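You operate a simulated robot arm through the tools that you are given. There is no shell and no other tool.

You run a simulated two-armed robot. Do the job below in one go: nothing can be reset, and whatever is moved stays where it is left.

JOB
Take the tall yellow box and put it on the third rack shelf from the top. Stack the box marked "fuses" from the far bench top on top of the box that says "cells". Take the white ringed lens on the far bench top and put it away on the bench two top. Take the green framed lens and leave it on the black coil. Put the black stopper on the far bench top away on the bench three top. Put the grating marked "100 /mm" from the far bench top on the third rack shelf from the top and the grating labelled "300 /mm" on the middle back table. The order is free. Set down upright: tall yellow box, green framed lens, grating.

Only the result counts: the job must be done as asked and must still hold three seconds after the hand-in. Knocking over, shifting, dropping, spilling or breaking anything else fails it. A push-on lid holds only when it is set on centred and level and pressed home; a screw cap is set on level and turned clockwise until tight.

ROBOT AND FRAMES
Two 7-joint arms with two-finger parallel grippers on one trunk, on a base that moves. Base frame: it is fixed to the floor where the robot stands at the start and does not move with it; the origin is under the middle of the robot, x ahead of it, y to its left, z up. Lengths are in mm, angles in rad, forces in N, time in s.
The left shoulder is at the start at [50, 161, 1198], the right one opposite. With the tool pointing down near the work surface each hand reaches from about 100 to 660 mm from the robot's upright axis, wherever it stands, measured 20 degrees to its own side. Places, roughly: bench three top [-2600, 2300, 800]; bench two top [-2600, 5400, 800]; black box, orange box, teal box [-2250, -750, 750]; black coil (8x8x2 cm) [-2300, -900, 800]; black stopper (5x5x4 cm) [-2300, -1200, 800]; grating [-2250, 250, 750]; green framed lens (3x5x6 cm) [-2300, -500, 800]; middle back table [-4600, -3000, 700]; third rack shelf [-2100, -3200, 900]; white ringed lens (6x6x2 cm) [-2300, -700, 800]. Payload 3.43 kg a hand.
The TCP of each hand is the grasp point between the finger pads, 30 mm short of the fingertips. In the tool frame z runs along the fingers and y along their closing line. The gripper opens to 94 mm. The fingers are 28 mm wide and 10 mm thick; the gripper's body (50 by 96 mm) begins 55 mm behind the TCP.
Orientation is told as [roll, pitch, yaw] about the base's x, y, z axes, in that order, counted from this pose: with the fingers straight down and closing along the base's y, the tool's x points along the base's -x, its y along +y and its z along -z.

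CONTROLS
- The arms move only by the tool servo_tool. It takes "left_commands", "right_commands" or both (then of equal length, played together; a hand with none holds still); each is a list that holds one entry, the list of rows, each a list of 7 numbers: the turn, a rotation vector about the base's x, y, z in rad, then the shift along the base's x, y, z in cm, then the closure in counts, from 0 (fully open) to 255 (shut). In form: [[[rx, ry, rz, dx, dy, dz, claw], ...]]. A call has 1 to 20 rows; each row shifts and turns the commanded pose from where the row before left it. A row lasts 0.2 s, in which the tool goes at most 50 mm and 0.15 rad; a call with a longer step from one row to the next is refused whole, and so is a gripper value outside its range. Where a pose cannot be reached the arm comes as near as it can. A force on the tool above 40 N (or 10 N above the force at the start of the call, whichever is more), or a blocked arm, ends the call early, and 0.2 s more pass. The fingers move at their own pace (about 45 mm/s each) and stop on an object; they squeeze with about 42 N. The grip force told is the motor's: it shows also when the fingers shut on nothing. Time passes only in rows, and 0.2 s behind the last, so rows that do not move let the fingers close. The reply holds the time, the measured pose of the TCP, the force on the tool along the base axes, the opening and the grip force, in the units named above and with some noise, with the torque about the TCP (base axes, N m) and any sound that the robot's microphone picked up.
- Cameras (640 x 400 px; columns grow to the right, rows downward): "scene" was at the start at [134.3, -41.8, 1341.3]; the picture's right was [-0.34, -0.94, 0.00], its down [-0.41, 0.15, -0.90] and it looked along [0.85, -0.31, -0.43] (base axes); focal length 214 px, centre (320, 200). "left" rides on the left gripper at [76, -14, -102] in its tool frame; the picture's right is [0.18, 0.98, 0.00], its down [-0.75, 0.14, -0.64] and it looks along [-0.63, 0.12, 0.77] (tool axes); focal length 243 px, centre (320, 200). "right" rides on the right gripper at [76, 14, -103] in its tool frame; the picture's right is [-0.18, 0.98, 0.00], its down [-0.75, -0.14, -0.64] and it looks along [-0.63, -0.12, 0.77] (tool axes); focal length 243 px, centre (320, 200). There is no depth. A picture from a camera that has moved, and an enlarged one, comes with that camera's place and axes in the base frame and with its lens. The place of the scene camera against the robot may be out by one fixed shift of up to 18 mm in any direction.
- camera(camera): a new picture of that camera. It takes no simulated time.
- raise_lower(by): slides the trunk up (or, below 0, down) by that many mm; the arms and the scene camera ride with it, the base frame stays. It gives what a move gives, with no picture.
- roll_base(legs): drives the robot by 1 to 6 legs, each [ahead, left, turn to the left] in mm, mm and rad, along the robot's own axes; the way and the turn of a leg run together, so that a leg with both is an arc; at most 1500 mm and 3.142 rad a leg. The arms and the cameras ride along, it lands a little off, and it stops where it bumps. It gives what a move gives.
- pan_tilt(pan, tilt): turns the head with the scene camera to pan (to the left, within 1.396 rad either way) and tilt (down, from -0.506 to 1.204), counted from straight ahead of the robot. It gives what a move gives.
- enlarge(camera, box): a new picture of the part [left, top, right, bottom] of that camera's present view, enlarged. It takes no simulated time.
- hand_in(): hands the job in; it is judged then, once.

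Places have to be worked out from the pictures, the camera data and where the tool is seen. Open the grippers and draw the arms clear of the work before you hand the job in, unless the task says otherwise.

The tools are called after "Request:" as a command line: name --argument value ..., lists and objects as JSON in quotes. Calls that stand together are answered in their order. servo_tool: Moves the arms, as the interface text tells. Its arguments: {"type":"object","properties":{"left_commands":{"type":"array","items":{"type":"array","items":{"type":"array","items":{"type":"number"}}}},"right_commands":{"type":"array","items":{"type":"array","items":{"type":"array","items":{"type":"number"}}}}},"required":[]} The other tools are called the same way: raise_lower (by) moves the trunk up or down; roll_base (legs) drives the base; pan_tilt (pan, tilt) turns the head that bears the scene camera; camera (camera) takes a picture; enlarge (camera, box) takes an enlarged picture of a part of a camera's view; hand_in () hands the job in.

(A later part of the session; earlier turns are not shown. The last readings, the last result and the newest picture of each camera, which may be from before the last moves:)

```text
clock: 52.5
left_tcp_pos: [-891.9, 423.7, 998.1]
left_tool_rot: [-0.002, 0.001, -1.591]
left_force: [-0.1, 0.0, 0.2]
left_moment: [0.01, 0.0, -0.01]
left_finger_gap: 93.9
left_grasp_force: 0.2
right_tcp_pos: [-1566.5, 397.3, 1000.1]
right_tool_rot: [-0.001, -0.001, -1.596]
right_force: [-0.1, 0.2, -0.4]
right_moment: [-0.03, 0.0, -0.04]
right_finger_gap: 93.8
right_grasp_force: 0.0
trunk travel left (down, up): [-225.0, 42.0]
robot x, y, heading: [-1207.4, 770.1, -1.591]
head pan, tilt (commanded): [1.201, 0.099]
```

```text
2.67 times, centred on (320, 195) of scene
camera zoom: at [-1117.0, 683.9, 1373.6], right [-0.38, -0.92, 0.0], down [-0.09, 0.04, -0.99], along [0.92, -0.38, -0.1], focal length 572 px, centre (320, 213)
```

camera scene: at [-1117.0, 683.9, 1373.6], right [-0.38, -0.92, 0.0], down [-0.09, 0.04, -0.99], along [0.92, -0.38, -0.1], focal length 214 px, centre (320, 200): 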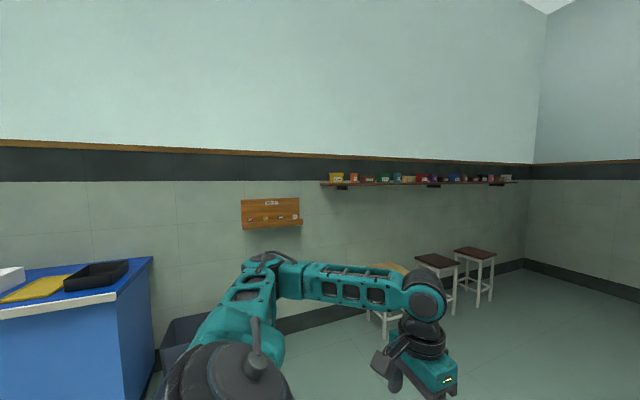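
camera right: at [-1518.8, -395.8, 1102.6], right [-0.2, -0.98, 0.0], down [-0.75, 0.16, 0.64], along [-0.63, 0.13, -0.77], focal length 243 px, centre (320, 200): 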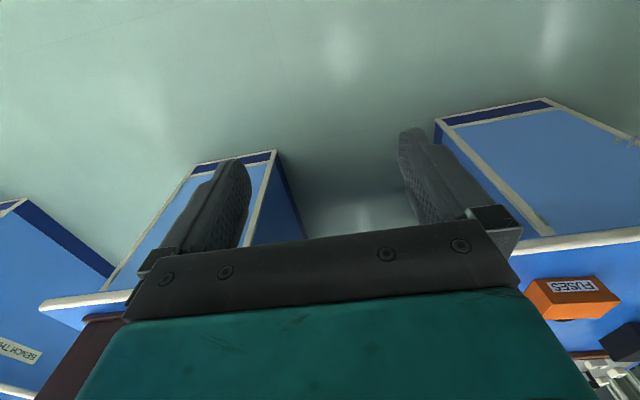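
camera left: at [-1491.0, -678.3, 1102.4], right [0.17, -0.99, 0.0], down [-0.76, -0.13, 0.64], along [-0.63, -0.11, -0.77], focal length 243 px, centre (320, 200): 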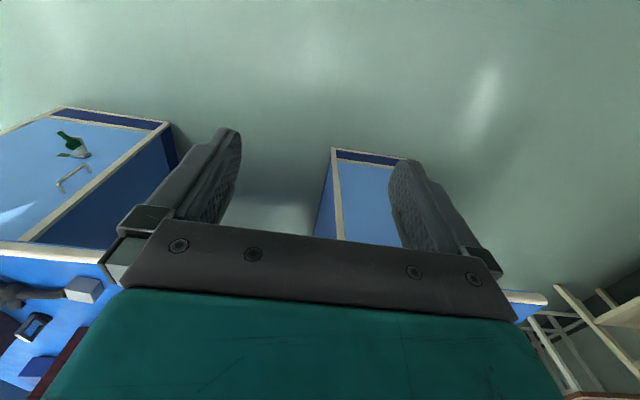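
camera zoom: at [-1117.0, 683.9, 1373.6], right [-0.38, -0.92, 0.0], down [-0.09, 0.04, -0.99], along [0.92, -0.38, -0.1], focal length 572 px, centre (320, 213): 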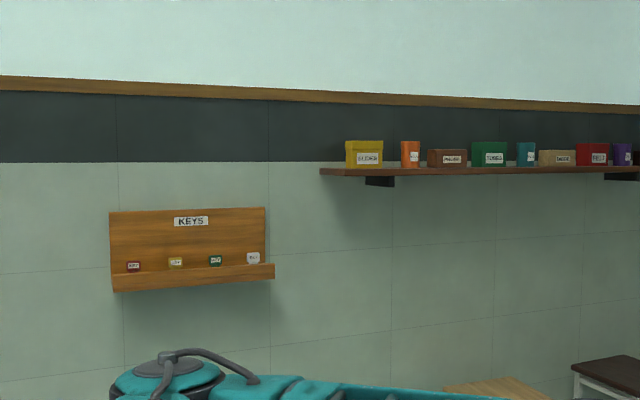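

Let me zoom into the wall shelf to read every label and look for a tall yellow box.

Request:
enlarge --camera "scene" --box '[315, 160, 395, 210]'

Request:
enlarge --camera "scene" --box '[375, 160, 455, 210]'

Request:
enlarge --camera "scene" --box '[445, 155, 525, 205]'

Request:
enlarge --camera "scene" --box '[0, 240, 160, 340]'

```text
8.00 times, centred on (355, 185) of scene
camera zoom: at [-1117.0, 683.9, 1373.6], right [-0.38, -0.92, 0.0], down [-0.09, 0.04, -0.99], along [0.92, -0.38, -0.1], focal length 1716 px, centre (40, 320)
```

zoom: 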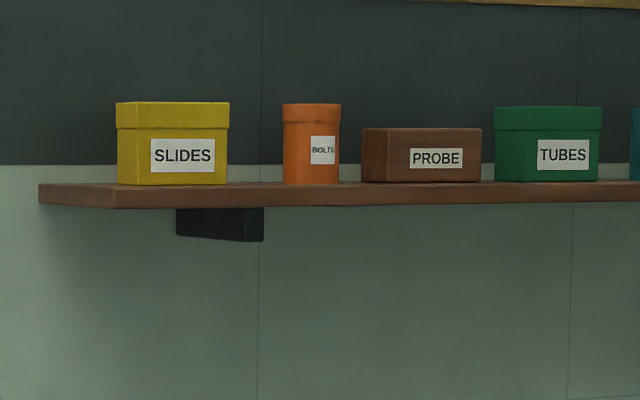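

```text
8.00 times, centred on (415, 185) of scene
camera zoom: at [-1117.0, 683.9, 1373.6], right [-0.38, -0.92, 0.0], down [-0.09, 0.04, -0.99], along [0.92, -0.38, -0.1], focal length 1716 px, centre (-440, 320)
```

zoom: 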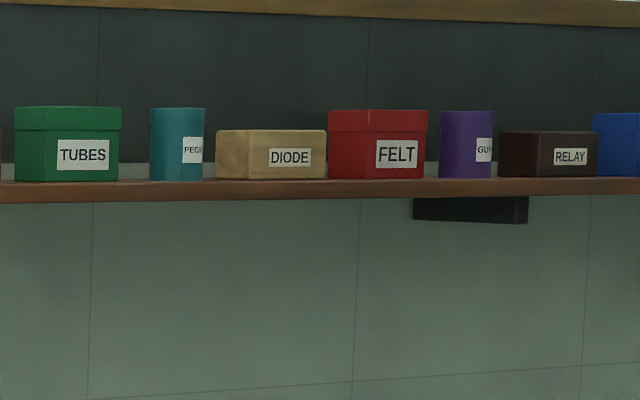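

```text
8.00 times, centred on (485, 180) of scene
camera zoom: at [-1117.0, 683.9, 1373.6], right [-0.38, -0.92, 0.0], down [-0.09, 0.04, -0.99], along [0.92, -0.38, -0.1], focal length 1716 px, centre (-1000, 360)
```

zoom: 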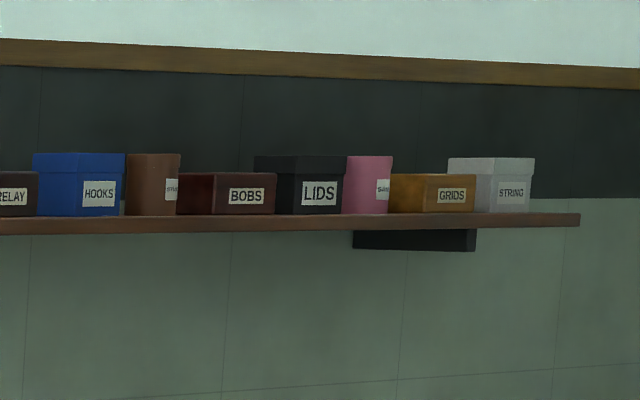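

```text
4.00 times, centred on (80, 290) of scene
camera zoom: at [-1117.0, 683.9, 1373.6], right [-0.38, -0.92, 0.0], down [-0.09, 0.04, -0.99], along [0.92, -0.38, -0.1], focal length 858 px, centre (1280, -160)
```

zoom: 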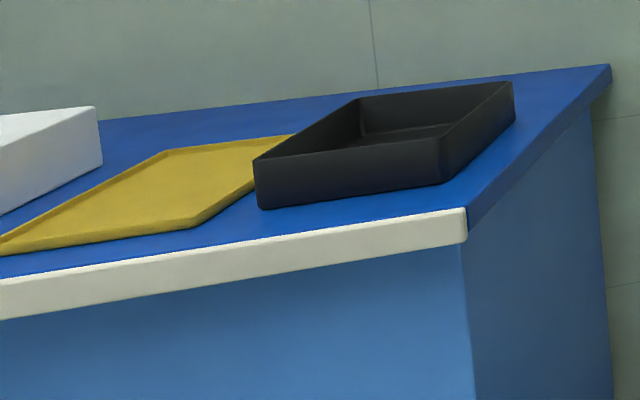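

No tall yellow box on the wall shelf (SLIDES is a squat box). I'll drive into the aisle between the far bench and bench three (y≈850), watching as I go.

Request:
roll_base --legs '[[0, 0, -1.55], [0, -90, 0], [700, 0, 0]]'

Request:
pan_tilt --pan 0.0 --tilt 0.35

Request:
camera --camera "scene"

```text
clock: 61.2
left_tcp_pos: [-2216.8, 543.1, 1004.5]
left_tool_rot: [0.025, 0.004, -3.113]
left_force: [-0.8, 0.5, -0.4]
left_moment: [-0.01, -0.02, -0.01]
left_finger_gap: 94.4
left_grasp_force: 0.0
right_tcp_pos: [-2274.5, 1221.5, 1002.8]
right_tool_rot: [0.012, -0.013, -3.131]
right_force: [-0.1, 0.0, 0.2]
right_moment: [-0.01, -0.04, 0.02]
right_finger_gap: 93.9
right_grasp_force: 0.1
trunk travel left (down, up): [-225.0, 42.0]
robot x, y, heading: [-1901.5, 869.0, -3.125]
head pan, tilt (commanded): [1.201, 0.099]
stopped in leg 3: the robot was blocked; the commanded pose is now the measured one
```

```text
clock: 62.6
left_tcp_pos: [-2217.0, 544.0, 1005.6]
left_tool_rot: [0.024, -0.004, -3.116]
left_force: [-0.9, -0.1, -0.7]
left_moment: [0.03, 0.02, -0.03]
left_finger_gap: 94.0
left_grasp_force: 0.1
right_tcp_pos: [-2272.9, 1221.8, 1002.1]
right_tool_rot: [0.013, -0.018, -3.133]
right_force: [0.6, 0.4, 0.0]
right_moment: [-0.03, 0.0, -0.01]
right_finger_gap: 94.1
right_grasp_force: 0.1
trunk travel left (down, up): [-225.0, 42.0]
robot x, y, heading: [-1901.9, 868.3, -3.133]
head pan, tilt (commanded): [0.0, 0.351]
```

```text
taken
camera scene: at [-2007.6, 871.3, 1352.3], right [-0.01, 1.0, -0.01], down [0.33, -0.01, -0.95], along [-0.95, -0.02, -0.33], focal length 214 px, centre (320, 200)
```

scene: 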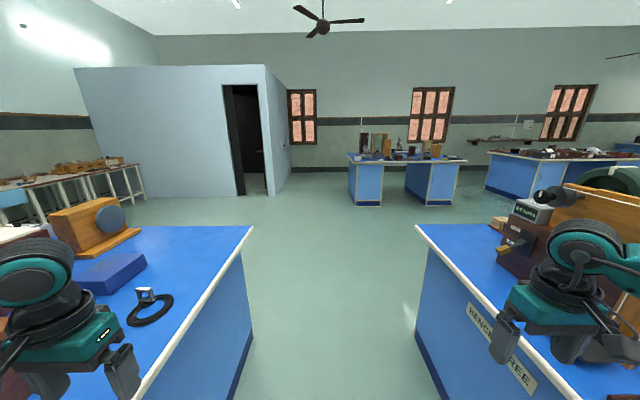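

The drive was blocked at x≈-1900, with a slight tilt. I'll look left and right to see what touched before moving.

Request:
pan_tilt --pan 0.7 --tilt 0.9

Request:
camera --camera "scene"

Request:
pan_tilt --pan -0.7 --tilt 0.9

Request:
camera --camera "scene"

Request:
camera --camera "right"

Request:
camera --camera "left"

```text
clock: 63.7
left_tcp_pos: [-2218.9, 543.7, 1006.4]
left_tool_rot: [0.025, -0.007, -3.116]
left_force: [0.2, 0.4, -0.8]
left_moment: [0.0, 0.0, -0.04]
left_finger_gap: 94.0
left_grasp_force: 0.0
right_tcp_pos: [-2272.0, 1222.7, 1002.3]
right_tool_rot: [0.014, -0.018, -3.135]
right_force: [-0.5, 0.2, 0.1]
right_moment: [-0.01, 0.0, 0.03]
right_finger_gap: 94.0
right_grasp_force: 0.1
trunk travel left (down, up): [-225.0, 42.0]
robot x, y, heading: [-1904.9, 870.0, -3.134]
head pan, tilt (commanded): [0.7, 0.901]
```

```text
taken
camera scene: at [-1972.8, 822.7, 1304.9], right [-0.65, 0.76, 0.0], down [0.58, 0.5, -0.64], along [-0.49, -0.42, -0.77], focal length 214 px, centre (320, 200)
```

scene: 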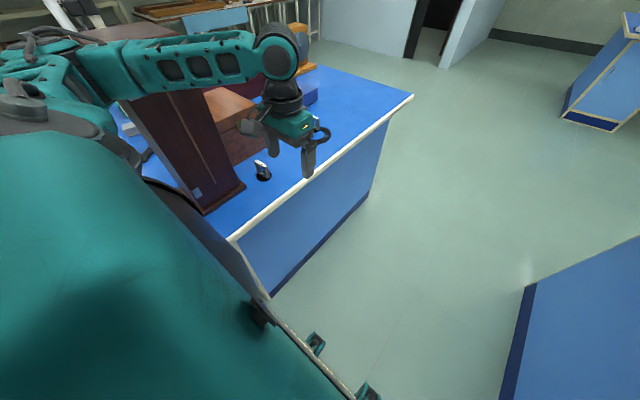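

```text
clock: 65.2
left_tcp_pos: [-2218.3, 544.5, 1006.1]
left_tool_rot: [0.024, -0.005, -3.117]
left_force: [0.4, 0.3, 0.5]
left_moment: [-0.01, 0.04, 0.01]
left_finger_gap: 94.0
left_grasp_force: 0.0
right_tcp_pos: [-2272.3, 1222.3, 1003.8]
right_tool_rot: [0.015, -0.018, -3.133]
right_force: [0.4, -0.4, 0.2]
right_moment: [-0.01, 0.03, -0.02]
right_finger_gap: 94.2
right_grasp_force: 0.1
trunk travel left (down, up): [-225.0, 42.0]
robot x, y, heading: [-1903.5, 868.1, -3.137]
head pan, tilt (commanded): [-0.7, 0.901]
```

```text
taken
camera scene: at [-1974.3, 920.2, 1303.6], right [0.64, 0.77, -0.02], down [0.59, -0.51, -0.62], along [-0.49, 0.38, -0.78], focal length 214 px, centre (320, 200)
```

scene: 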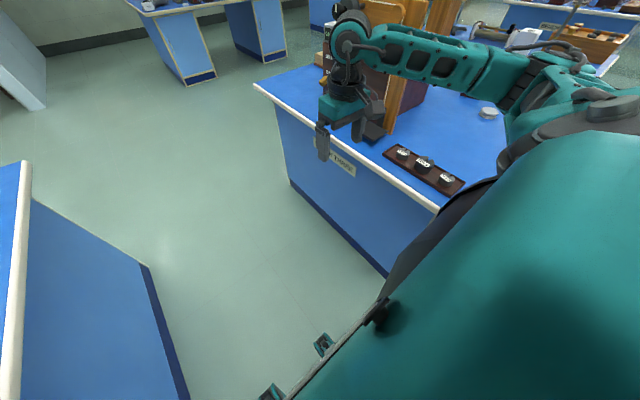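

```text
taken
camera right: at [-2194.0, 1210.3, 1103.7], right [-0.17, -0.98, 0.02], down [-0.74, 0.14, 0.65], along [-0.65, 0.1, -0.76], focal length 243 px, centre (320, 200)
```

right: 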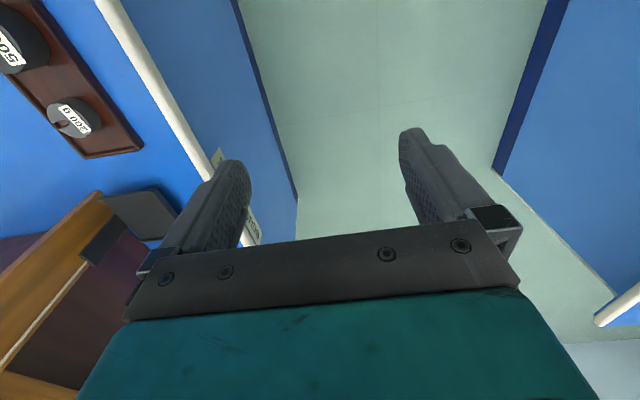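

```text
taken
camera left: at [-2142.3, 562.6, 1107.8], right [0.21, -0.98, 0.02], down [-0.75, -0.14, 0.65], along [-0.63, -0.15, -0.76], focal length 243 px, centre (320, 200)
```

left: 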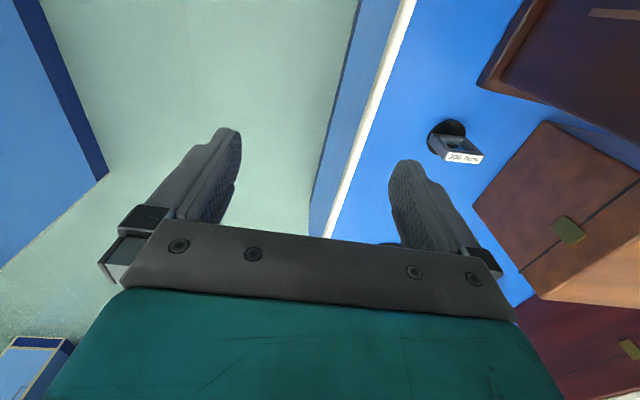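

The left upper arm passes close to the tall case (top z≈1206), or the base touches the bench corner; the case itself appears unmoved (corner ≈(-2038,334) as before). I'll back straight off and recheck.

Request:
roll_base --legs '[[-250, 0, 0]]'

Request:
pan_tilt --pan 0.7 --tilt 0.6

Request:
camera --camera "scene"

Request:
pan_tilt --pan -0.7 --tilt 0.6

Request:
camera --camera "scene"

```text
clock: 67.0
left_tcp_pos: [-1978.5, 537.0, 996.5]
left_tool_rot: [0.008, 0.014, -3.117]
left_force: [-0.2, 0.3, 0.3]
left_moment: [0.01, 0.02, -0.02]
left_finger_gap: 93.9
left_grasp_force: 0.0
right_tcp_pos: [-2032.1, 1214.5, 1000.9]
right_tool_rot: [-0.001, 0.001, -3.132]
right_force: [-0.2, 0.5, 0.1]
right_moment: [0.04, 0.04, 0.0]
right_finger_gap: 93.8
right_grasp_force: 0.1
trunk travel left (down, up): [-225.0, 42.0]
robot x, y, heading: [-1648.1, 869.3, -3.133]
head pan, tilt (commanded): [-0.7, 0.901]
```

```text
clock: 68.6
left_tcp_pos: [-1978.4, 537.1, 995.5]
left_tool_rot: [0.009, 0.014, -3.116]
left_force: [0.3, 0.6, 0.1]
left_moment: [-0.01, -0.01, 0.03]
left_finger_gap: 94.0
left_grasp_force: 0.0
right_tcp_pos: [-2032.8, 1215.2, 1001.0]
right_tool_rot: [-0.001, 0.001, -3.13]
right_force: [-0.9, -0.4, 0.8]
right_moment: [0.01, -0.02, 0.0]
right_finger_gap: 93.9
right_grasp_force: 0.1
trunk travel left (down, up): [-225.0, 42.0]
robot x, y, heading: [-1645.4, 869.8, -3.13]
head pan, tilt (commanded): [0.7, 0.6]
```

```text
taken
camera scene: at [-1748.3, 802.7, 1327.5], right [-0.65, 0.76, 0.0], down [0.43, 0.37, -0.82], along [-0.63, -0.54, -0.57], focal length 214 px, centre (320, 200)
```

scene: 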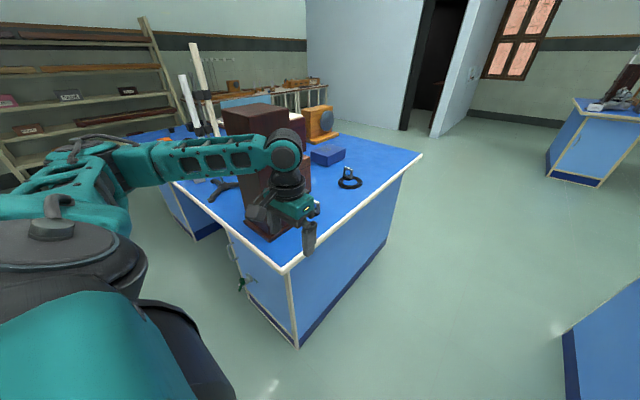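

```text
clock: 70.1
left_tcp_pos: [-1979.5, 537.4, 996.1]
left_tool_rot: [0.007, 0.014, -3.115]
left_force: [-0.8, 0.5, 0.2]
left_moment: [-0.05, 0.01, -0.02]
left_finger_gap: 94.0
left_grasp_force: 0.1
right_tcp_pos: [-2033.9, 1214.9, 1000.2]
right_tool_rot: [0.001, 0.001, -3.131]
right_force: [-0.6, -0.2, -0.4]
right_moment: [-0.01, -0.04, -0.02]
right_finger_gap: 94.0
right_grasp_force: 0.0
trunk travel left (down, up): [-225.0, 42.0]
robot x, y, heading: [-1650.5, 872.5, -3.133]
head pan, tilt (commanded): [-0.7, 0.6]
```

```text
taken
camera scene: at [-1749.6, 916.4, 1327.5], right [0.64, 0.77, 0.0], down [0.44, -0.36, -0.83], along [-0.64, 0.52, -0.56], focal length 214 px, centre (320, 200)
```

scene: 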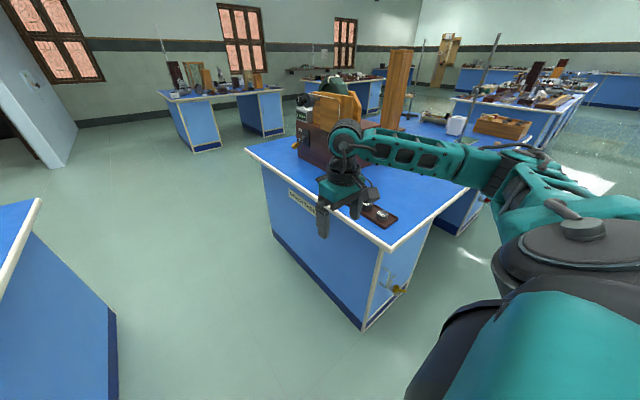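

The left arm's pose was deflected slightly, so it was the left arm link against the tall case. I'll zoom in to verify that the case still stands where it was.

Request:
pan_tilt --pan 0.7 --tilt 0.6

Request:
enlarge --camera "scene" --box '[200, 90, 360, 290]'

```text
clock: 71.6
left_tcp_pos: [-1977.9, 537.3, 996.1]
left_tool_rot: [0.009, 0.013, -3.118]
left_force: [0.5, 0.5, -0.2]
left_moment: [-0.02, -0.02, 0.0]
left_finger_gap: 93.9
left_grasp_force: 0.0
right_tcp_pos: [-2032.5, 1216.0, 1000.4]
right_tool_rot: [0.0, -0.001, -3.131]
right_force: [0.2, 0.3, -0.2]
right_moment: [0.03, 0.02, -0.02]
right_finger_gap: 93.9
right_grasp_force: 0.0
trunk travel left (down, up): [-225.0, 42.0]
robot x, y, heading: [-1649.3, 871.4, -3.133]
head pan, tilt (commanded): [0.7, 0.6]
```

```text
2.00 times, centred on (280, 190) of scene
camera zoom: at [-1748.3, 802.7, 1327.5], right [-0.65, 0.76, 0.0], down [0.43, 0.37, -0.83], along [-0.63, -0.54, -0.56], focal length 429 px, centre (400, 220)
```

zoom: 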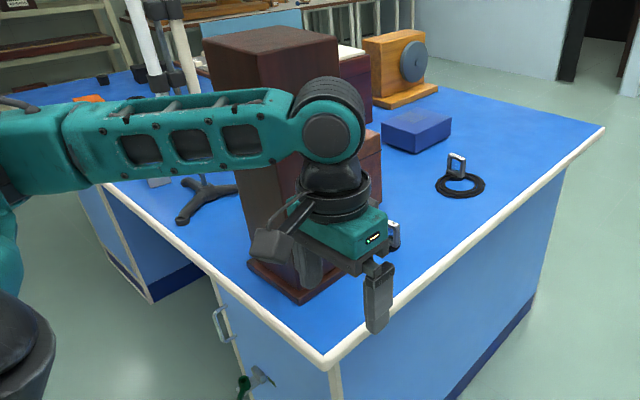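

The case is where it was (corners match earlier within ~10 mm). Next, inspect bench three and the benches behind for the tall yellow box.

Request:
pan_tilt --pan -0.9 --tilt 0.3

Request:
enlarge --camera "scene" --box '[160, 120, 400, 270]'

Request:
enlarge --camera "scene" --box '[400, 100, 640, 250]'

Request:
enlarge --camera "scene" --box '[0, 60, 240, 210]'

```text
clock: 73.3
left_tcp_pos: [-1977.5, 537.2, 996.6]
left_tool_rot: [0.009, 0.015, -3.116]
left_force: [-0.3, 0.4, 0.3]
left_moment: [0.01, 0.02, 0.0]
left_finger_gap: 94.3
left_grasp_force: 0.0
right_tcp_pos: [-2033.0, 1215.0, 999.8]
right_tool_rot: [-0.001, 0.001, -3.132]
right_force: [-0.2, 0.6, -0.2]
right_moment: [-0.01, 0.0, -0.01]
right_finger_gap: 94.0
right_grasp_force: 0.0
trunk travel left (down, up): [-225.0, 42.0]
robot x, y, heading: [-1655.3, 872.0, -3.134]
head pan, tilt (commanded): [-0.901, 0.3]
```

```text
2.67 times, centred on (280, 195) of scene
camera zoom: at [-1740.2, 932.8, 1355.0], right [0.78, 0.63, 0.0], down [0.19, -0.23, -0.96], along [-0.6, 0.74, -0.3], focal length 572 px, centre (427, 213)
```

zoom: 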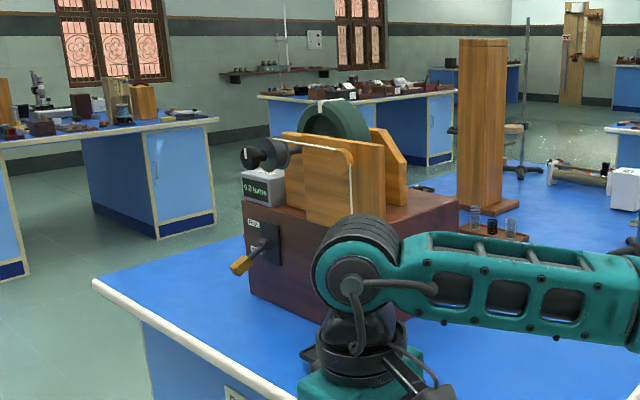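

```text
2.67 times, centred on (520, 175) of scene
camera zoom: at [-1740.2, 932.8, 1355.0], right [0.78, 0.63, 0.0], down [0.19, -0.23, -0.96], along [-0.6, 0.74, -0.3], focal length 572 px, centre (-213, 267)
```

zoom: 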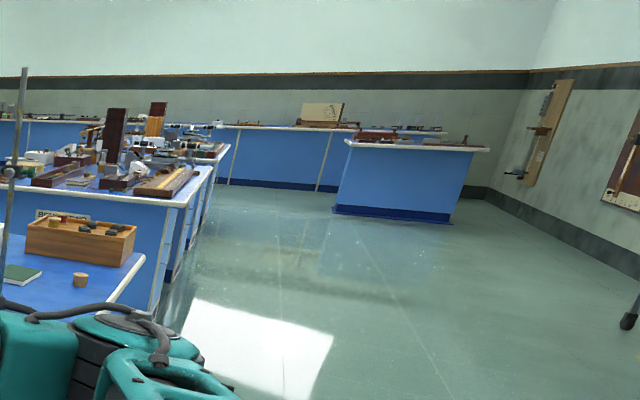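

```text
2.67 times, centred on (120, 135) of scene
camera zoom: at [-1740.2, 932.8, 1355.0], right [0.78, 0.63, 0.0], down [0.19, -0.23, -0.96], along [-0.6, 0.74, -0.3], focal length 572 px, centre (853, 373)
```

zoom: 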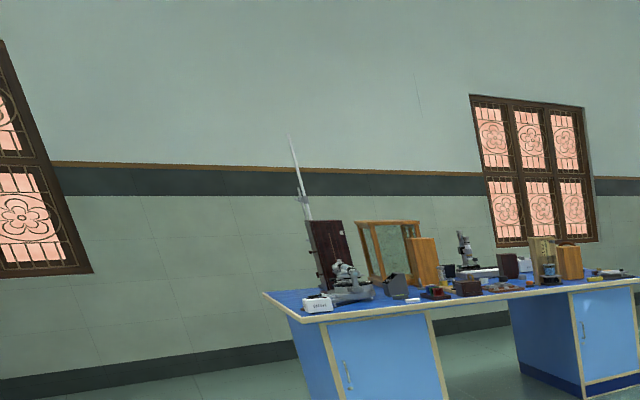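

Nothing yellow and tall there. I'll look down at my own base to learn its footprint for the aisle.

Request:
pan_tilt --pan 0.0 --tilt 1.2

Request:
camera --camera "scene"

Request:
pan_tilt --pan 1.39 --tilt 1.0

Request:
camera --camera "scene"

```text
clock: 74.5
left_tcp_pos: [-1977.0, 537.9, 996.1]
left_tool_rot: [0.009, 0.016, -3.117]
left_force: [0.0, 0.5, -0.2]
left_moment: [0.02, 0.03, 0.06]
left_finger_gap: 94.1
left_grasp_force: 0.0
right_tcp_pos: [-2032.8, 1214.7, 1001.6]
right_tool_rot: [-0.001, 0.0, -3.131]
right_force: [0.5, -0.2, -0.3]
right_moment: [0.0, -0.01, 0.03]
right_finger_gap: 94.0
right_grasp_force: 0.0
trunk travel left (down, up): [-225.0, 42.0]
robot x, y, heading: [-1650.5, 873.8, -3.135]
head pan, tilt (commanded): [0.0, 1.201]
```

```text
taken
camera scene: at [-1737.3, 859.8, 1282.9], right [-0.01, 1.0, 0.0], down [0.93, 0.01, -0.36], along [-0.36, 0.0, -0.93], focal length 214 px, centre (320, 200)
```

scene: 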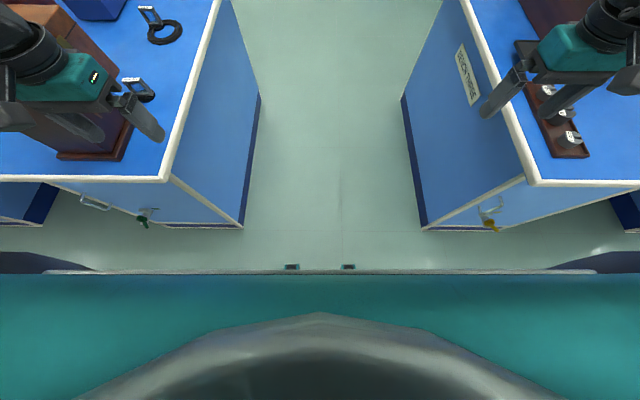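

```text
clock: 76.0
left_tcp_pos: [-1978.7, 538.0, 994.3]
left_tool_rot: [0.008, 0.015, -3.117]
left_force: [-0.6, -0.8, 0.0]
left_moment: [-0.04, 0.01, -0.02]
left_finger_gap: 93.9
left_grasp_force: 0.0
right_tcp_pos: [-2033.6, 1214.1, 1001.1]
right_tool_rot: [0.001, 0.002, -3.131]
right_force: [0.4, -0.3, 0.4]
right_moment: [0.03, 0.0, 0.03]
right_finger_gap: 94.1
right_grasp_force: 0.0
trunk travel left (down, up): [-225.0, 42.0]
robot x, y, heading: [-1650.3, 873.4, -3.13]
head pan, tilt (commanded): [1.389, 1.0]
```

```text
taken
camera scene: at [-1693.2, 791.7, 1295.5], right [-0.99, 0.17, 0.0], down [0.14, 0.83, -0.54], along [-0.09, -0.53, -0.84], focal length 214 px, centre (320, 200)
```

scene: 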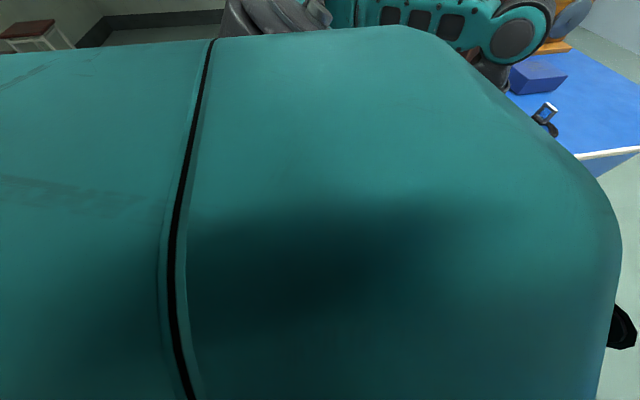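

Straight-down view: bench edges bound the aisle from y≈480 to ≈1380, so my wide torso likely rubbed the far bench edge at y≈870. I'll back out, turn to face -y, and slide into the aisle sideways (narrow dimension across).

Request:
roll_base --legs '[[-250, 0, 0], [0, 0, 1.563]]'

Request:
pan_tilt --pan -0.9 --tilt 0.5

Request:
camera --camera "scene"

```text
clock: 81.7
left_tcp_pos: [-1064.3, 538.5, 994.7]
left_tool_rot: [0.01, 0.016, -1.562]
left_force: [0.1, 0.4, -0.1]
left_moment: [0.04, -0.02, 0.0]
left_finger_gap: 94.0
left_grasp_force: 0.0
right_tcp_pos: [-1743.4, 495.8, 1000.5]
right_tool_rot: [-0.001, -0.001, -1.578]
right_force: [-0.2, -0.3, 0.2]
right_moment: [0.0, -0.04, 0.03]
right_finger_gap: 94.1
right_grasp_force: 0.0
trunk travel left (down, up): [-225.0, 42.0]
robot x, y, heading: [-1391.7, 877.7, -1.575]
head pan, tilt (commanded): [1.389, 1.0]
```

```text
clock: 83.8
left_tcp_pos: [-1064.7, 538.8, 995.6]
left_tool_rot: [0.008, 0.013, -1.562]
left_force: [-0.3, 0.0, 0.0]
left_moment: [-0.01, -0.02, 0.02]
left_finger_gap: 94.0
left_grasp_force: 0.1
right_tcp_pos: [-1743.9, 496.1, 1000.9]
right_tool_rot: [0.001, -0.001, -1.578]
right_force: [0.2, 0.0, -0.3]
right_moment: [0.01, 0.0, -0.05]
right_finger_gap: 93.9
right_grasp_force: 0.1
trunk travel left (down, up): [-225.0, 42.0]
robot x, y, heading: [-1395.5, 878.3, -1.578]
head pan, tilt (commanded): [-0.901, 0.499]
```

```text
taken
camera scene: at [-1456.8, 767.4, 1336.6], right [-0.62, 0.79, 0.0], down [0.38, 0.3, -0.88], along [-0.69, -0.54, -0.48], focal length 214 px, centre (320, 200)
```

scene: 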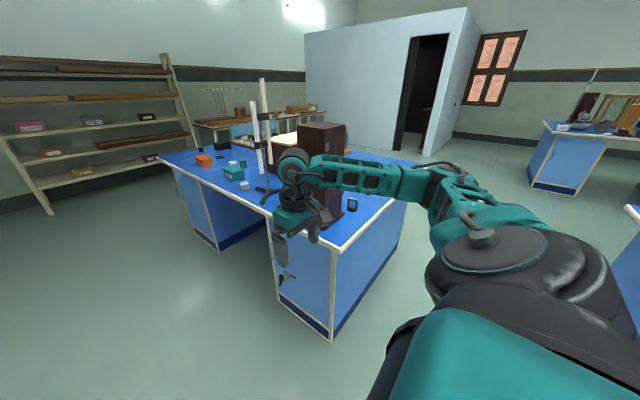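

Facing -y now at (-1395, 878). I'll slide right (-x) by 500, then check clearance.

Request:
roll_base --legs '[[0, -550, 0]]'

Request:
camera --camera "scene"

Request:
camera --camera "right"

```text
clock: 89.2
left_tcp_pos: [-1619.8, 541.4, 994.2]
left_tool_rot: [0.008, 0.015, -1.567]
left_force: [0.8, 0.3, 0.0]
left_moment: [0.02, 0.0, 0.02]
left_finger_gap: 94.0
left_grasp_force: 0.1
right_tcp_pos: [-2299.8, 503.4, 1000.7]
right_tool_rot: [0.0, -0.001, -1.581]
right_force: [-0.1, 0.0, 0.5]
right_moment: [0.0, -0.02, 0.02]
right_finger_gap: 93.9
right_grasp_force: 0.0
trunk travel left (down, up): [-225.0, 42.0]
robot x, y, heading: [-1947.7, 879.3, -1.578]
head pan, tilt (commanded): [-0.901, 0.499]
```

```text
taken
camera scene: at [-2011.6, 771.9, 1336.6], right [-0.61, 0.79, 0.0], down [0.38, 0.29, -0.88], along [-0.69, -0.54, -0.48], focal length 214 px, centre (320, 200)
```

scene: 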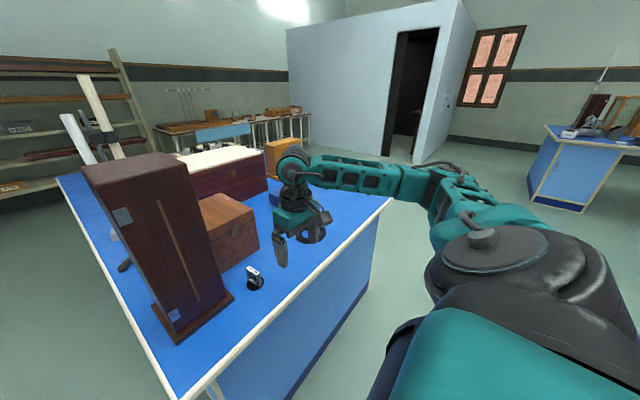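

```text
taken
camera right: at [-2283.2, 577.1, 1103.0], right [0.98, -0.19, 0.0], down [-0.15, -0.75, 0.64], along [-0.12, -0.63, -0.77], focal length 243 px, centre (320, 200)
```

right: 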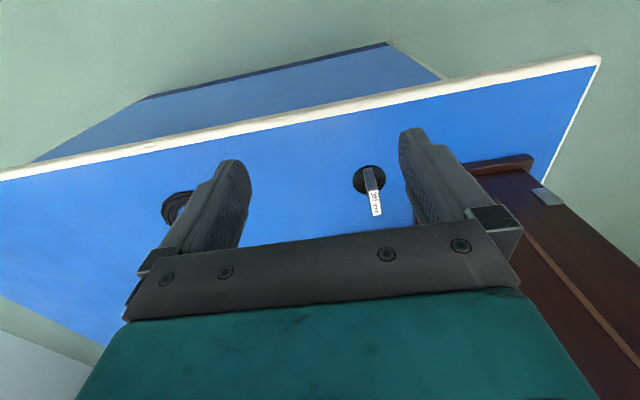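

The 300 grating's foot is at ≈(-2252, 365) from the right hand camera. I'll slide another 400 to x≈-2350, so the left hand can take the 300 and the right hand the 100.

Request:
roll_base --legs '[[0, -400, 0]]'

Request:
pan_tilt --pan 0.0 --tilt 0.7

Request:
camera --camera "scene"

Request:
camera --camera "right"

Request:
camera --camera "left"

```text
clock: 93.2
left_tcp_pos: [-2022.5, 544.3, 996.2]
left_tool_rot: [0.008, 0.015, -1.575]
left_force: [0.3, -0.6, -1.2]
left_moment: [0.0, -0.03, 0.01]
left_finger_gap: 94.0
left_grasp_force: 0.0
right_tcp_pos: [-2700.3, 508.3, 1001.4]
right_tool_rot: [0.001, 0.001, -1.588]
right_force: [0.2, 0.2, -0.3]
right_moment: [-0.01, -0.03, 0.03]
right_finger_gap: 94.2
right_grasp_force: 0.1
trunk travel left (down, up): [-225.0, 42.0]
robot x, y, heading: [-2344.6, 879.5, -1.59]
head pan, tilt (commanded): [-0.901, 0.499]
```

```text
clock: 94.4
left_tcp_pos: [-2022.4, 545.2, 995.9]
left_tool_rot: [0.007, 0.015, -1.574]
left_force: [0.0, -0.8, 0.7]
left_moment: [0.01, 0.02, -0.06]
left_finger_gap: 94.2
left_grasp_force: 0.0
right_tcp_pos: [-2700.3, 508.5, 1000.1]
right_tool_rot: [0.0, 0.0, -1.588]
right_force: [0.2, 0.7, 0.1]
right_moment: [-0.01, -0.02, 0.0]
right_finger_gap: 93.7
right_grasp_force: 0.0
trunk travel left (down, up): [-225.0, 42.0]
robot x, y, heading: [-2344.8, 886.0, -1.584]
head pan, tilt (commanded): [0.0, 0.7]
```

```text
taken
camera scene: at [-2341.1, 747.8, 1318.9], right [-1.0, 0.02, 0.0], down [0.01, 0.64, -0.77], along [-0.01, -0.76, -0.64], focal length 214 px, centre (320, 200)
```

scene: 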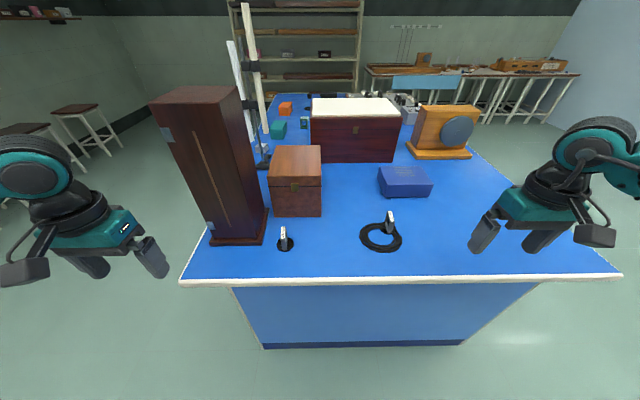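

```text
taken
camera right: at [-2684.9, 584.2, 1103.1], right [0.98, -0.2, 0.0], down [-0.15, -0.75, 0.64], along [-0.13, -0.63, -0.77], focal length 243 px, centre (320, 200)
```

right: 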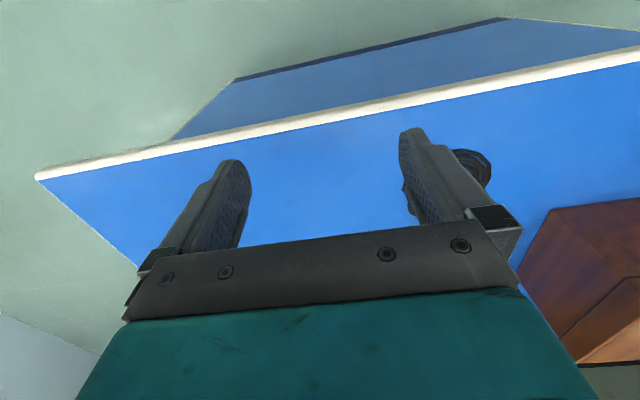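

```text
taken
camera left: at [-2037.6, 619.5, 1098.8], right [0.98, 0.18, 0.01], down [0.13, -0.76, 0.63], along [0.12, -0.62, -0.77], focal length 243 px, centre (320, 200)
```

left: 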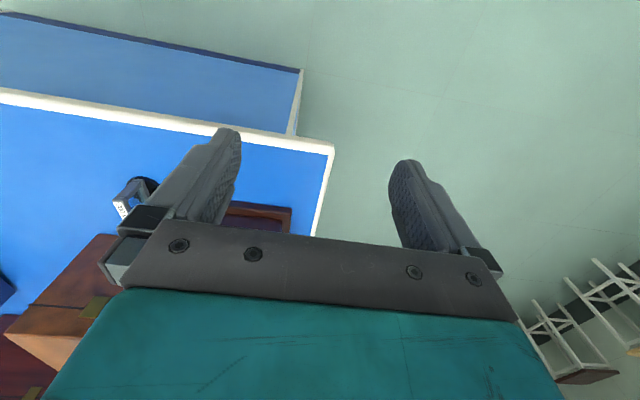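

Excellent view from this end. I'll zoom on the two gratings to get their orientation.

Request:
enlarge --camera "scene" --box '[264, 205, 304, 255]'

Request:
enlarge --camera "scene" --box '[350, 200, 410, 260]'

Request:
enlarge --camera "scene" --box '[200, 60, 440, 210]'

```text
8.00 times, centred on (284, 230) of scene
camera zoom: at [-2341.1, 747.8, 1318.9], right [-1.0, 0.02, 0.0], down [0.01, 0.64, -0.77], along [-0.01, -0.76, -0.64], focal length 1716 px, centre (608, -40)
```

zoom: 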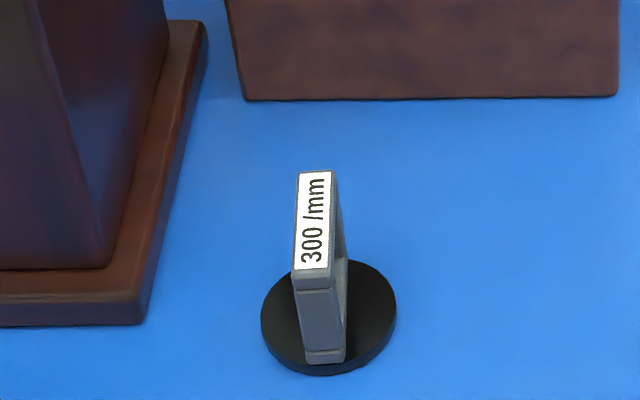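

```text
6.67 times, centred on (380, 230) of scene
camera zoom: at [-2341.1, 747.8, 1318.9], right [-1.0, 0.02, 0.0], down [0.01, 0.64, -0.77], along [-0.01, -0.76, -0.64], focal length 1430 px, centre (-80, 0)
```

zoom: 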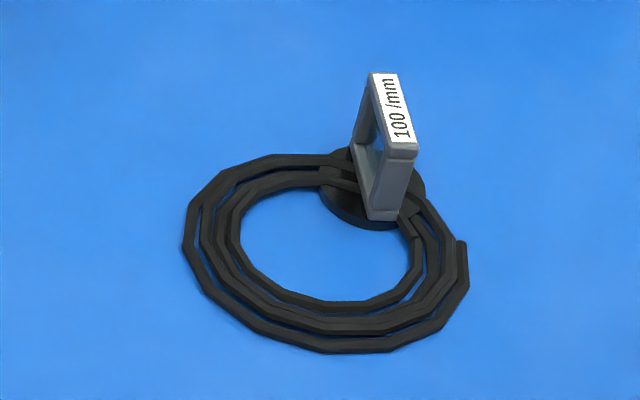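

```text
2.67 times, centred on (320, 135) of scene
camera zoom: at [-2341.1, 747.8, 1318.9], right [-1.0, 0.02, 0.0], down [0.01, 0.64, -0.77], along [-0.01, -0.76, -0.64], focal length 572 px, centre (320, 373)
```

zoom: 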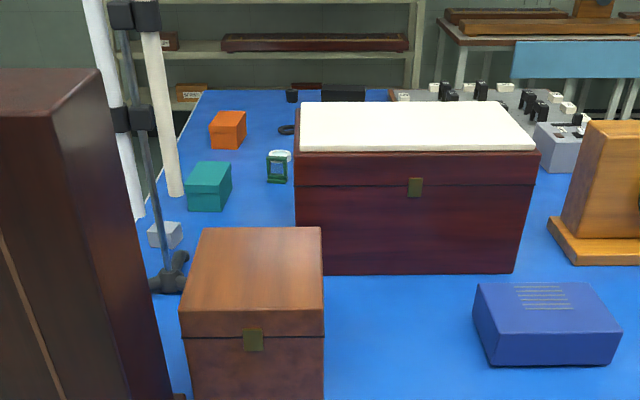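

The 100's foot looks entangled with the cable coil. I'll zoom closer to see which lies on top.

Request:
enlarge --camera "scene" --box '[374, 210, 398, 240]'

Request:
enlarge --camera "right" --box '[400, 130, 500, 220]'

```text
13.33 times, centred on (386, 225) of scene
camera zoom: at [-2341.1, 747.8, 1318.9], right [-1.0, 0.02, 0.0], down [0.01, 0.64, -0.77], along [-0.01, -0.76, -0.64], focal length 2860 px, centre (-560, -133)
```

zoom: 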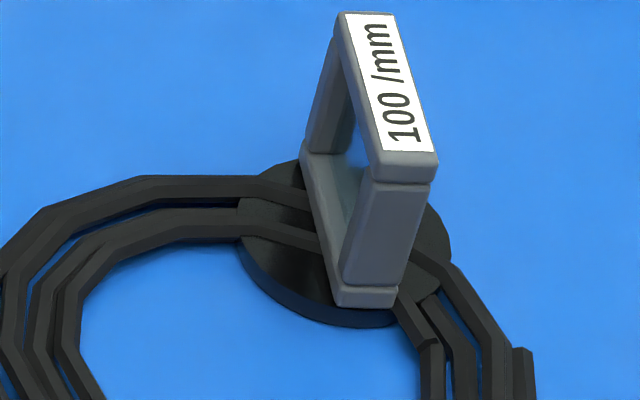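

```text
4.44 times, centred on (450, 175) of right
camera zoom: at [-2684.9, 584.2, 1103.1], right [0.98, -0.2, 0.0], down [-0.15, -0.75, 0.64], along [-0.13, -0.63, -0.77], focal length 1078 px, centre (-258, 311)
```

zoom: 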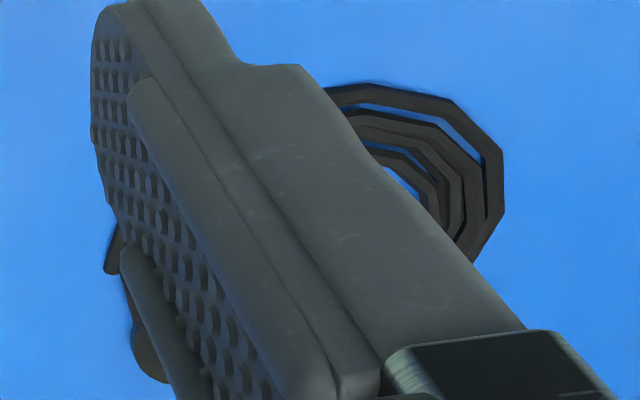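

The coil strands visually pass through the foot, so it's scene decor; I'll lift the grating straight up. First I calibrate the scene camera against the right hand's fingertips.

Request:
enlarge --camera "scene" --box '[450, 180, 562, 270]'

Request:
enlarge --camera "scene" --box '[70, 200, 182, 290]'

```text
4.44 times, centred on (506, 225) of scene
camera zoom: at [-2341.1, 747.8, 1318.9], right [-1.0, 0.02, 0.0], down [0.01, 0.64, -0.77], along [-0.01, -0.76, -0.64], focal length 953 px, centre (-507, 89)
```

zoom: 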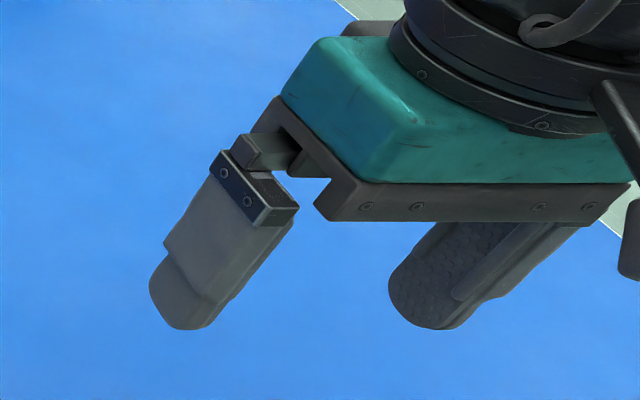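

```text
4.44 times, centred on (126, 245) of scene
camera zoom: at [-2341.1, 747.8, 1318.9], right [-1.0, 0.02, 0.0], down [0.01, 0.64, -0.77], along [-0.01, -0.76, -0.64], focal length 953 px, centre (1182, 0)
```

zoom: 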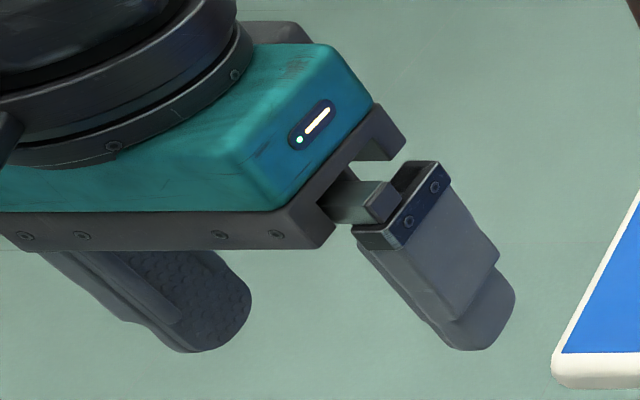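

Calibration suggests the scene camera really sits about 9 mm right and 10 mm lower (robot frame) than told, so: 300 grating ≈(-2256, 362), 100 ≈(-2560, 303), bench top z≈800; both frames lie along y. I'll bring the left hand above the 300, going along -x first and then -y to stay off the tall case.

Request:
servo_tool --left_commands '[[[-0.007, -0.015, 0, -3.9, 0, 0, 100], [0, 0, 0.03, -3.9, 0, 0, 100], [0, 0, 0.03, -3.9, 0, 0, 100], [0, 0, 0.01, -3.9, 0, 0, 100], [0, 0, 0, -3.9, 0, 0, 100], [0, 0, 0, -3.9, 0, 0, 100], [0, 0, 0, 0, -3.6, 0, 100], [0, 0, 0, 0, -3.6, 0, 100], [0, 0, 0, 0, -3.6, 0, 100], [0, 0, 0, 0, -3.6, 0, 100], [0, 0, 0, 0, -3.6, -2, 100], [0, 0, 0, 0, 0, 0, 100]]]'

Request:
camera --camera "left"

Request:
camera --camera "scene"

```text
clock: 97.0
left_tcp_pos: [-2257.9, 364.8, 974.5]
left_tool_rot: [0.025, 0.007, -1.504]
left_force: [0.6, 0.3, 0.5]
left_moment: [0.01, 0.0, 0.0]
left_finger_gap: 57.2
left_grasp_force: 0.0
right_tcp_pos: [-2700.8, 508.4, 1000.5]
right_tool_rot: [0.003, 0.0, -1.589]
right_force: [0.8, -0.7, 0.1]
right_moment: [-0.01, 0.0, 0.0]
right_finger_gap: 94.0
right_grasp_force: 0.0
trunk travel left (down, up): [-225.0, 42.0]
robot x, y, heading: [-2350.0, 879.7, -1.585]
head pan, tilt (commanded): [0.0, 0.7]
```

```text
taken
camera left: at [-2280.0, 439.9, 1076.3], right [0.97, 0.25, 0.02], down [0.18, -0.75, 0.64], along [0.18, -0.62, -0.77], focal length 243 px, centre (320, 200)
```

left: 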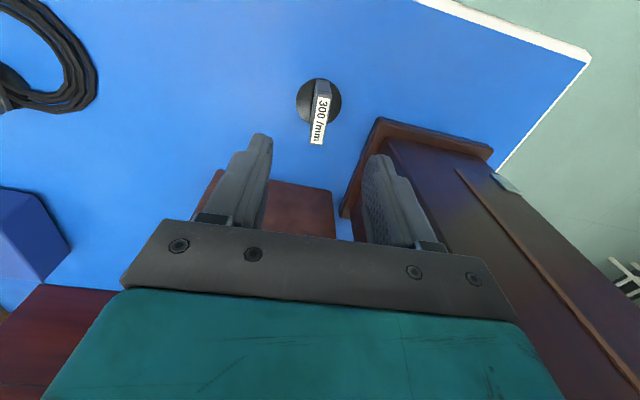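

```text
taken
camera scene: at [-2341.0, 748.0, 1318.9], right [-1.0, 0.02, 0.0], down [0.01, 0.64, -0.77], along [-0.01, -0.77, -0.64], focal length 214 px, centre (320, 200)
```

scene: 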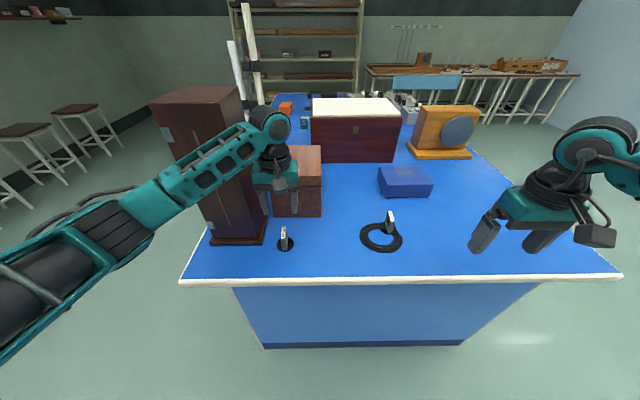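

The hand is well aligned above the 300 (label centre within ~3 mm, yaw matches). I'll descend to z≈880 and recheck.

Request:
servo_tool --left_commands '[[[-0.025, -0.007, 0, 0.1, -0.3, -2, 100], [0, 0, 0, 0, 0, -2.5, 100], [0, 0, 0, 0, 0, -2.5, 100], [0, 0, 0, 0, 0, -2.0, 100], [0, 0, 0, 0, 0, 0, 100]]]'

Request:
camera --camera "left"

Request:
enlarge --camera "scene" --box '[230, 160, 340, 270]'

```text
clock: 98.2
left_tcp_pos: [-2257.1, 361.9, 885.0]
left_tool_rot: [0.029, -0.019, -1.504]
left_force: [0.9, 0.2, 0.0]
left_moment: [-0.02, 0.02, -0.03]
left_finger_gap: 57.1
left_grasp_force: 0.1
right_tcp_pos: [-2701.3, 509.6, 1001.4]
right_tool_rot: [0.0, 0.001, -1.588]
right_force: [0.6, 0.3, 0.0]
right_moment: [0.01, 0.0, 0.01]
right_finger_gap: 93.7
right_grasp_force: 0.0
trunk travel left (down, up): [-225.0, 42.0]
robot x, y, heading: [-2343.7, 885.1, -1.585]
head pan, tilt (commanded): [0.0, 0.7]
```

```text
taken
camera left: at [-2279.8, 438.5, 984.7], right [0.97, 0.25, 0.03], down [0.17, -0.73, 0.66], along [0.18, -0.63, -0.75], focal length 243 px, centre (320, 200)
```

left: 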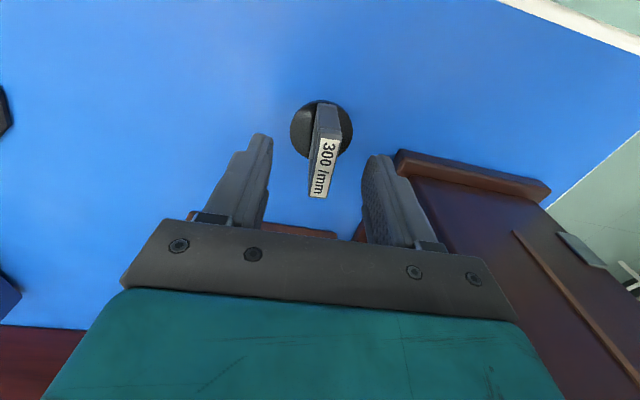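

```text
3.64 times, centred on (285, 215) of scene
camera zoom: at [-2341.0, 747.8, 1318.9], right [-1.0, 0.02, 0.0], down [0.01, 0.64, -0.76], along [-0.01, -0.76, -0.64], focal length 780 px, centre (447, 146)
```

zoom: 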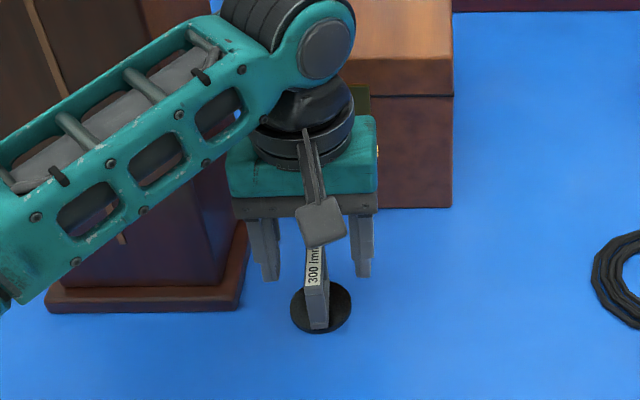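

Aligned within ~3 mm; frame top is near z≈868 and the foot top ≈810. I'll level the tool, descend to z≈847 and close.

Request:
servo_tool --left_commands '[[[0.019, 0.029, 0, 0.2, 0, -1.0, 100], [0, 0, 0, 0, 0, -1.0, 100], [0, 0, 0, 0, 0, -1.0, 100], [0, 0, 0, 0, 0, -0.8, 100], [0, 0, 0, 0, 0, 0, 100]]]'

Request:
camera --camera "left"

Request:
enlarge --camera "scene" --box '[240, 180, 330, 260]'

```text
clock: 99.4
left_tcp_pos: [-2253.5, 362.6, 846.4]
left_tool_rot: [0.0, 0.003, -1.503]
left_force: [0.0, -0.1, 0.4]
left_moment: [-0.02, 0.01, 0.01]
left_finger_gap: 57.2
left_grasp_force: 0.0
right_tcp_pos: [-2700.6, 508.9, 1000.4]
right_tool_rot: [0.0, -0.001, -1.588]
right_force: [0.2, 0.0, 0.1]
right_moment: [0.01, -0.02, -0.01]
right_finger_gap: 94.1
right_grasp_force: 0.1
trunk travel left (down, up): [-225.0, 42.0]
robot x, y, heading: [-2345.6, 880.1, -1.586]
head pan, tilt (commanded): [0.0, 0.7]
```

```text
taken
camera left: at [-2272.6, 437.0, 949.7], right [0.97, 0.25, 0.0], down [0.19, -0.74, 0.64], along [0.16, -0.62, -0.77], focal length 243 px, centre (320, 200)
```

left: 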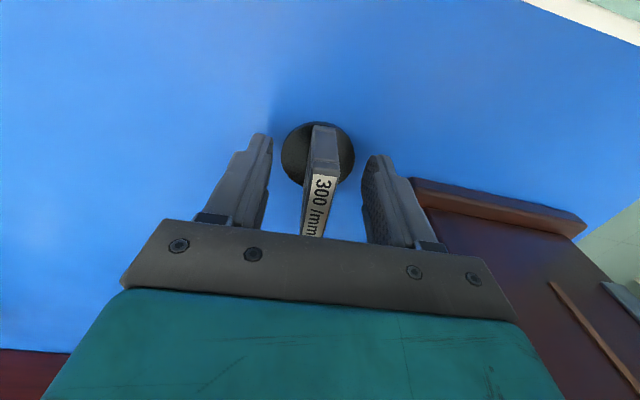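

```text
5.00 times, centred on (285, 220) of scene
camera zoom: at [-2341.0, 747.8, 1318.9], right [-1.0, 0.02, 0.0], down [0.01, 0.64, -0.76], along [-0.01, -0.76, -0.64], focal length 1072 px, centre (495, 100)
```

zoom: 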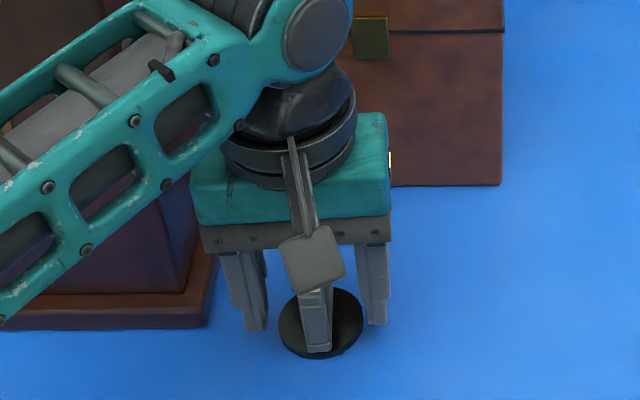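

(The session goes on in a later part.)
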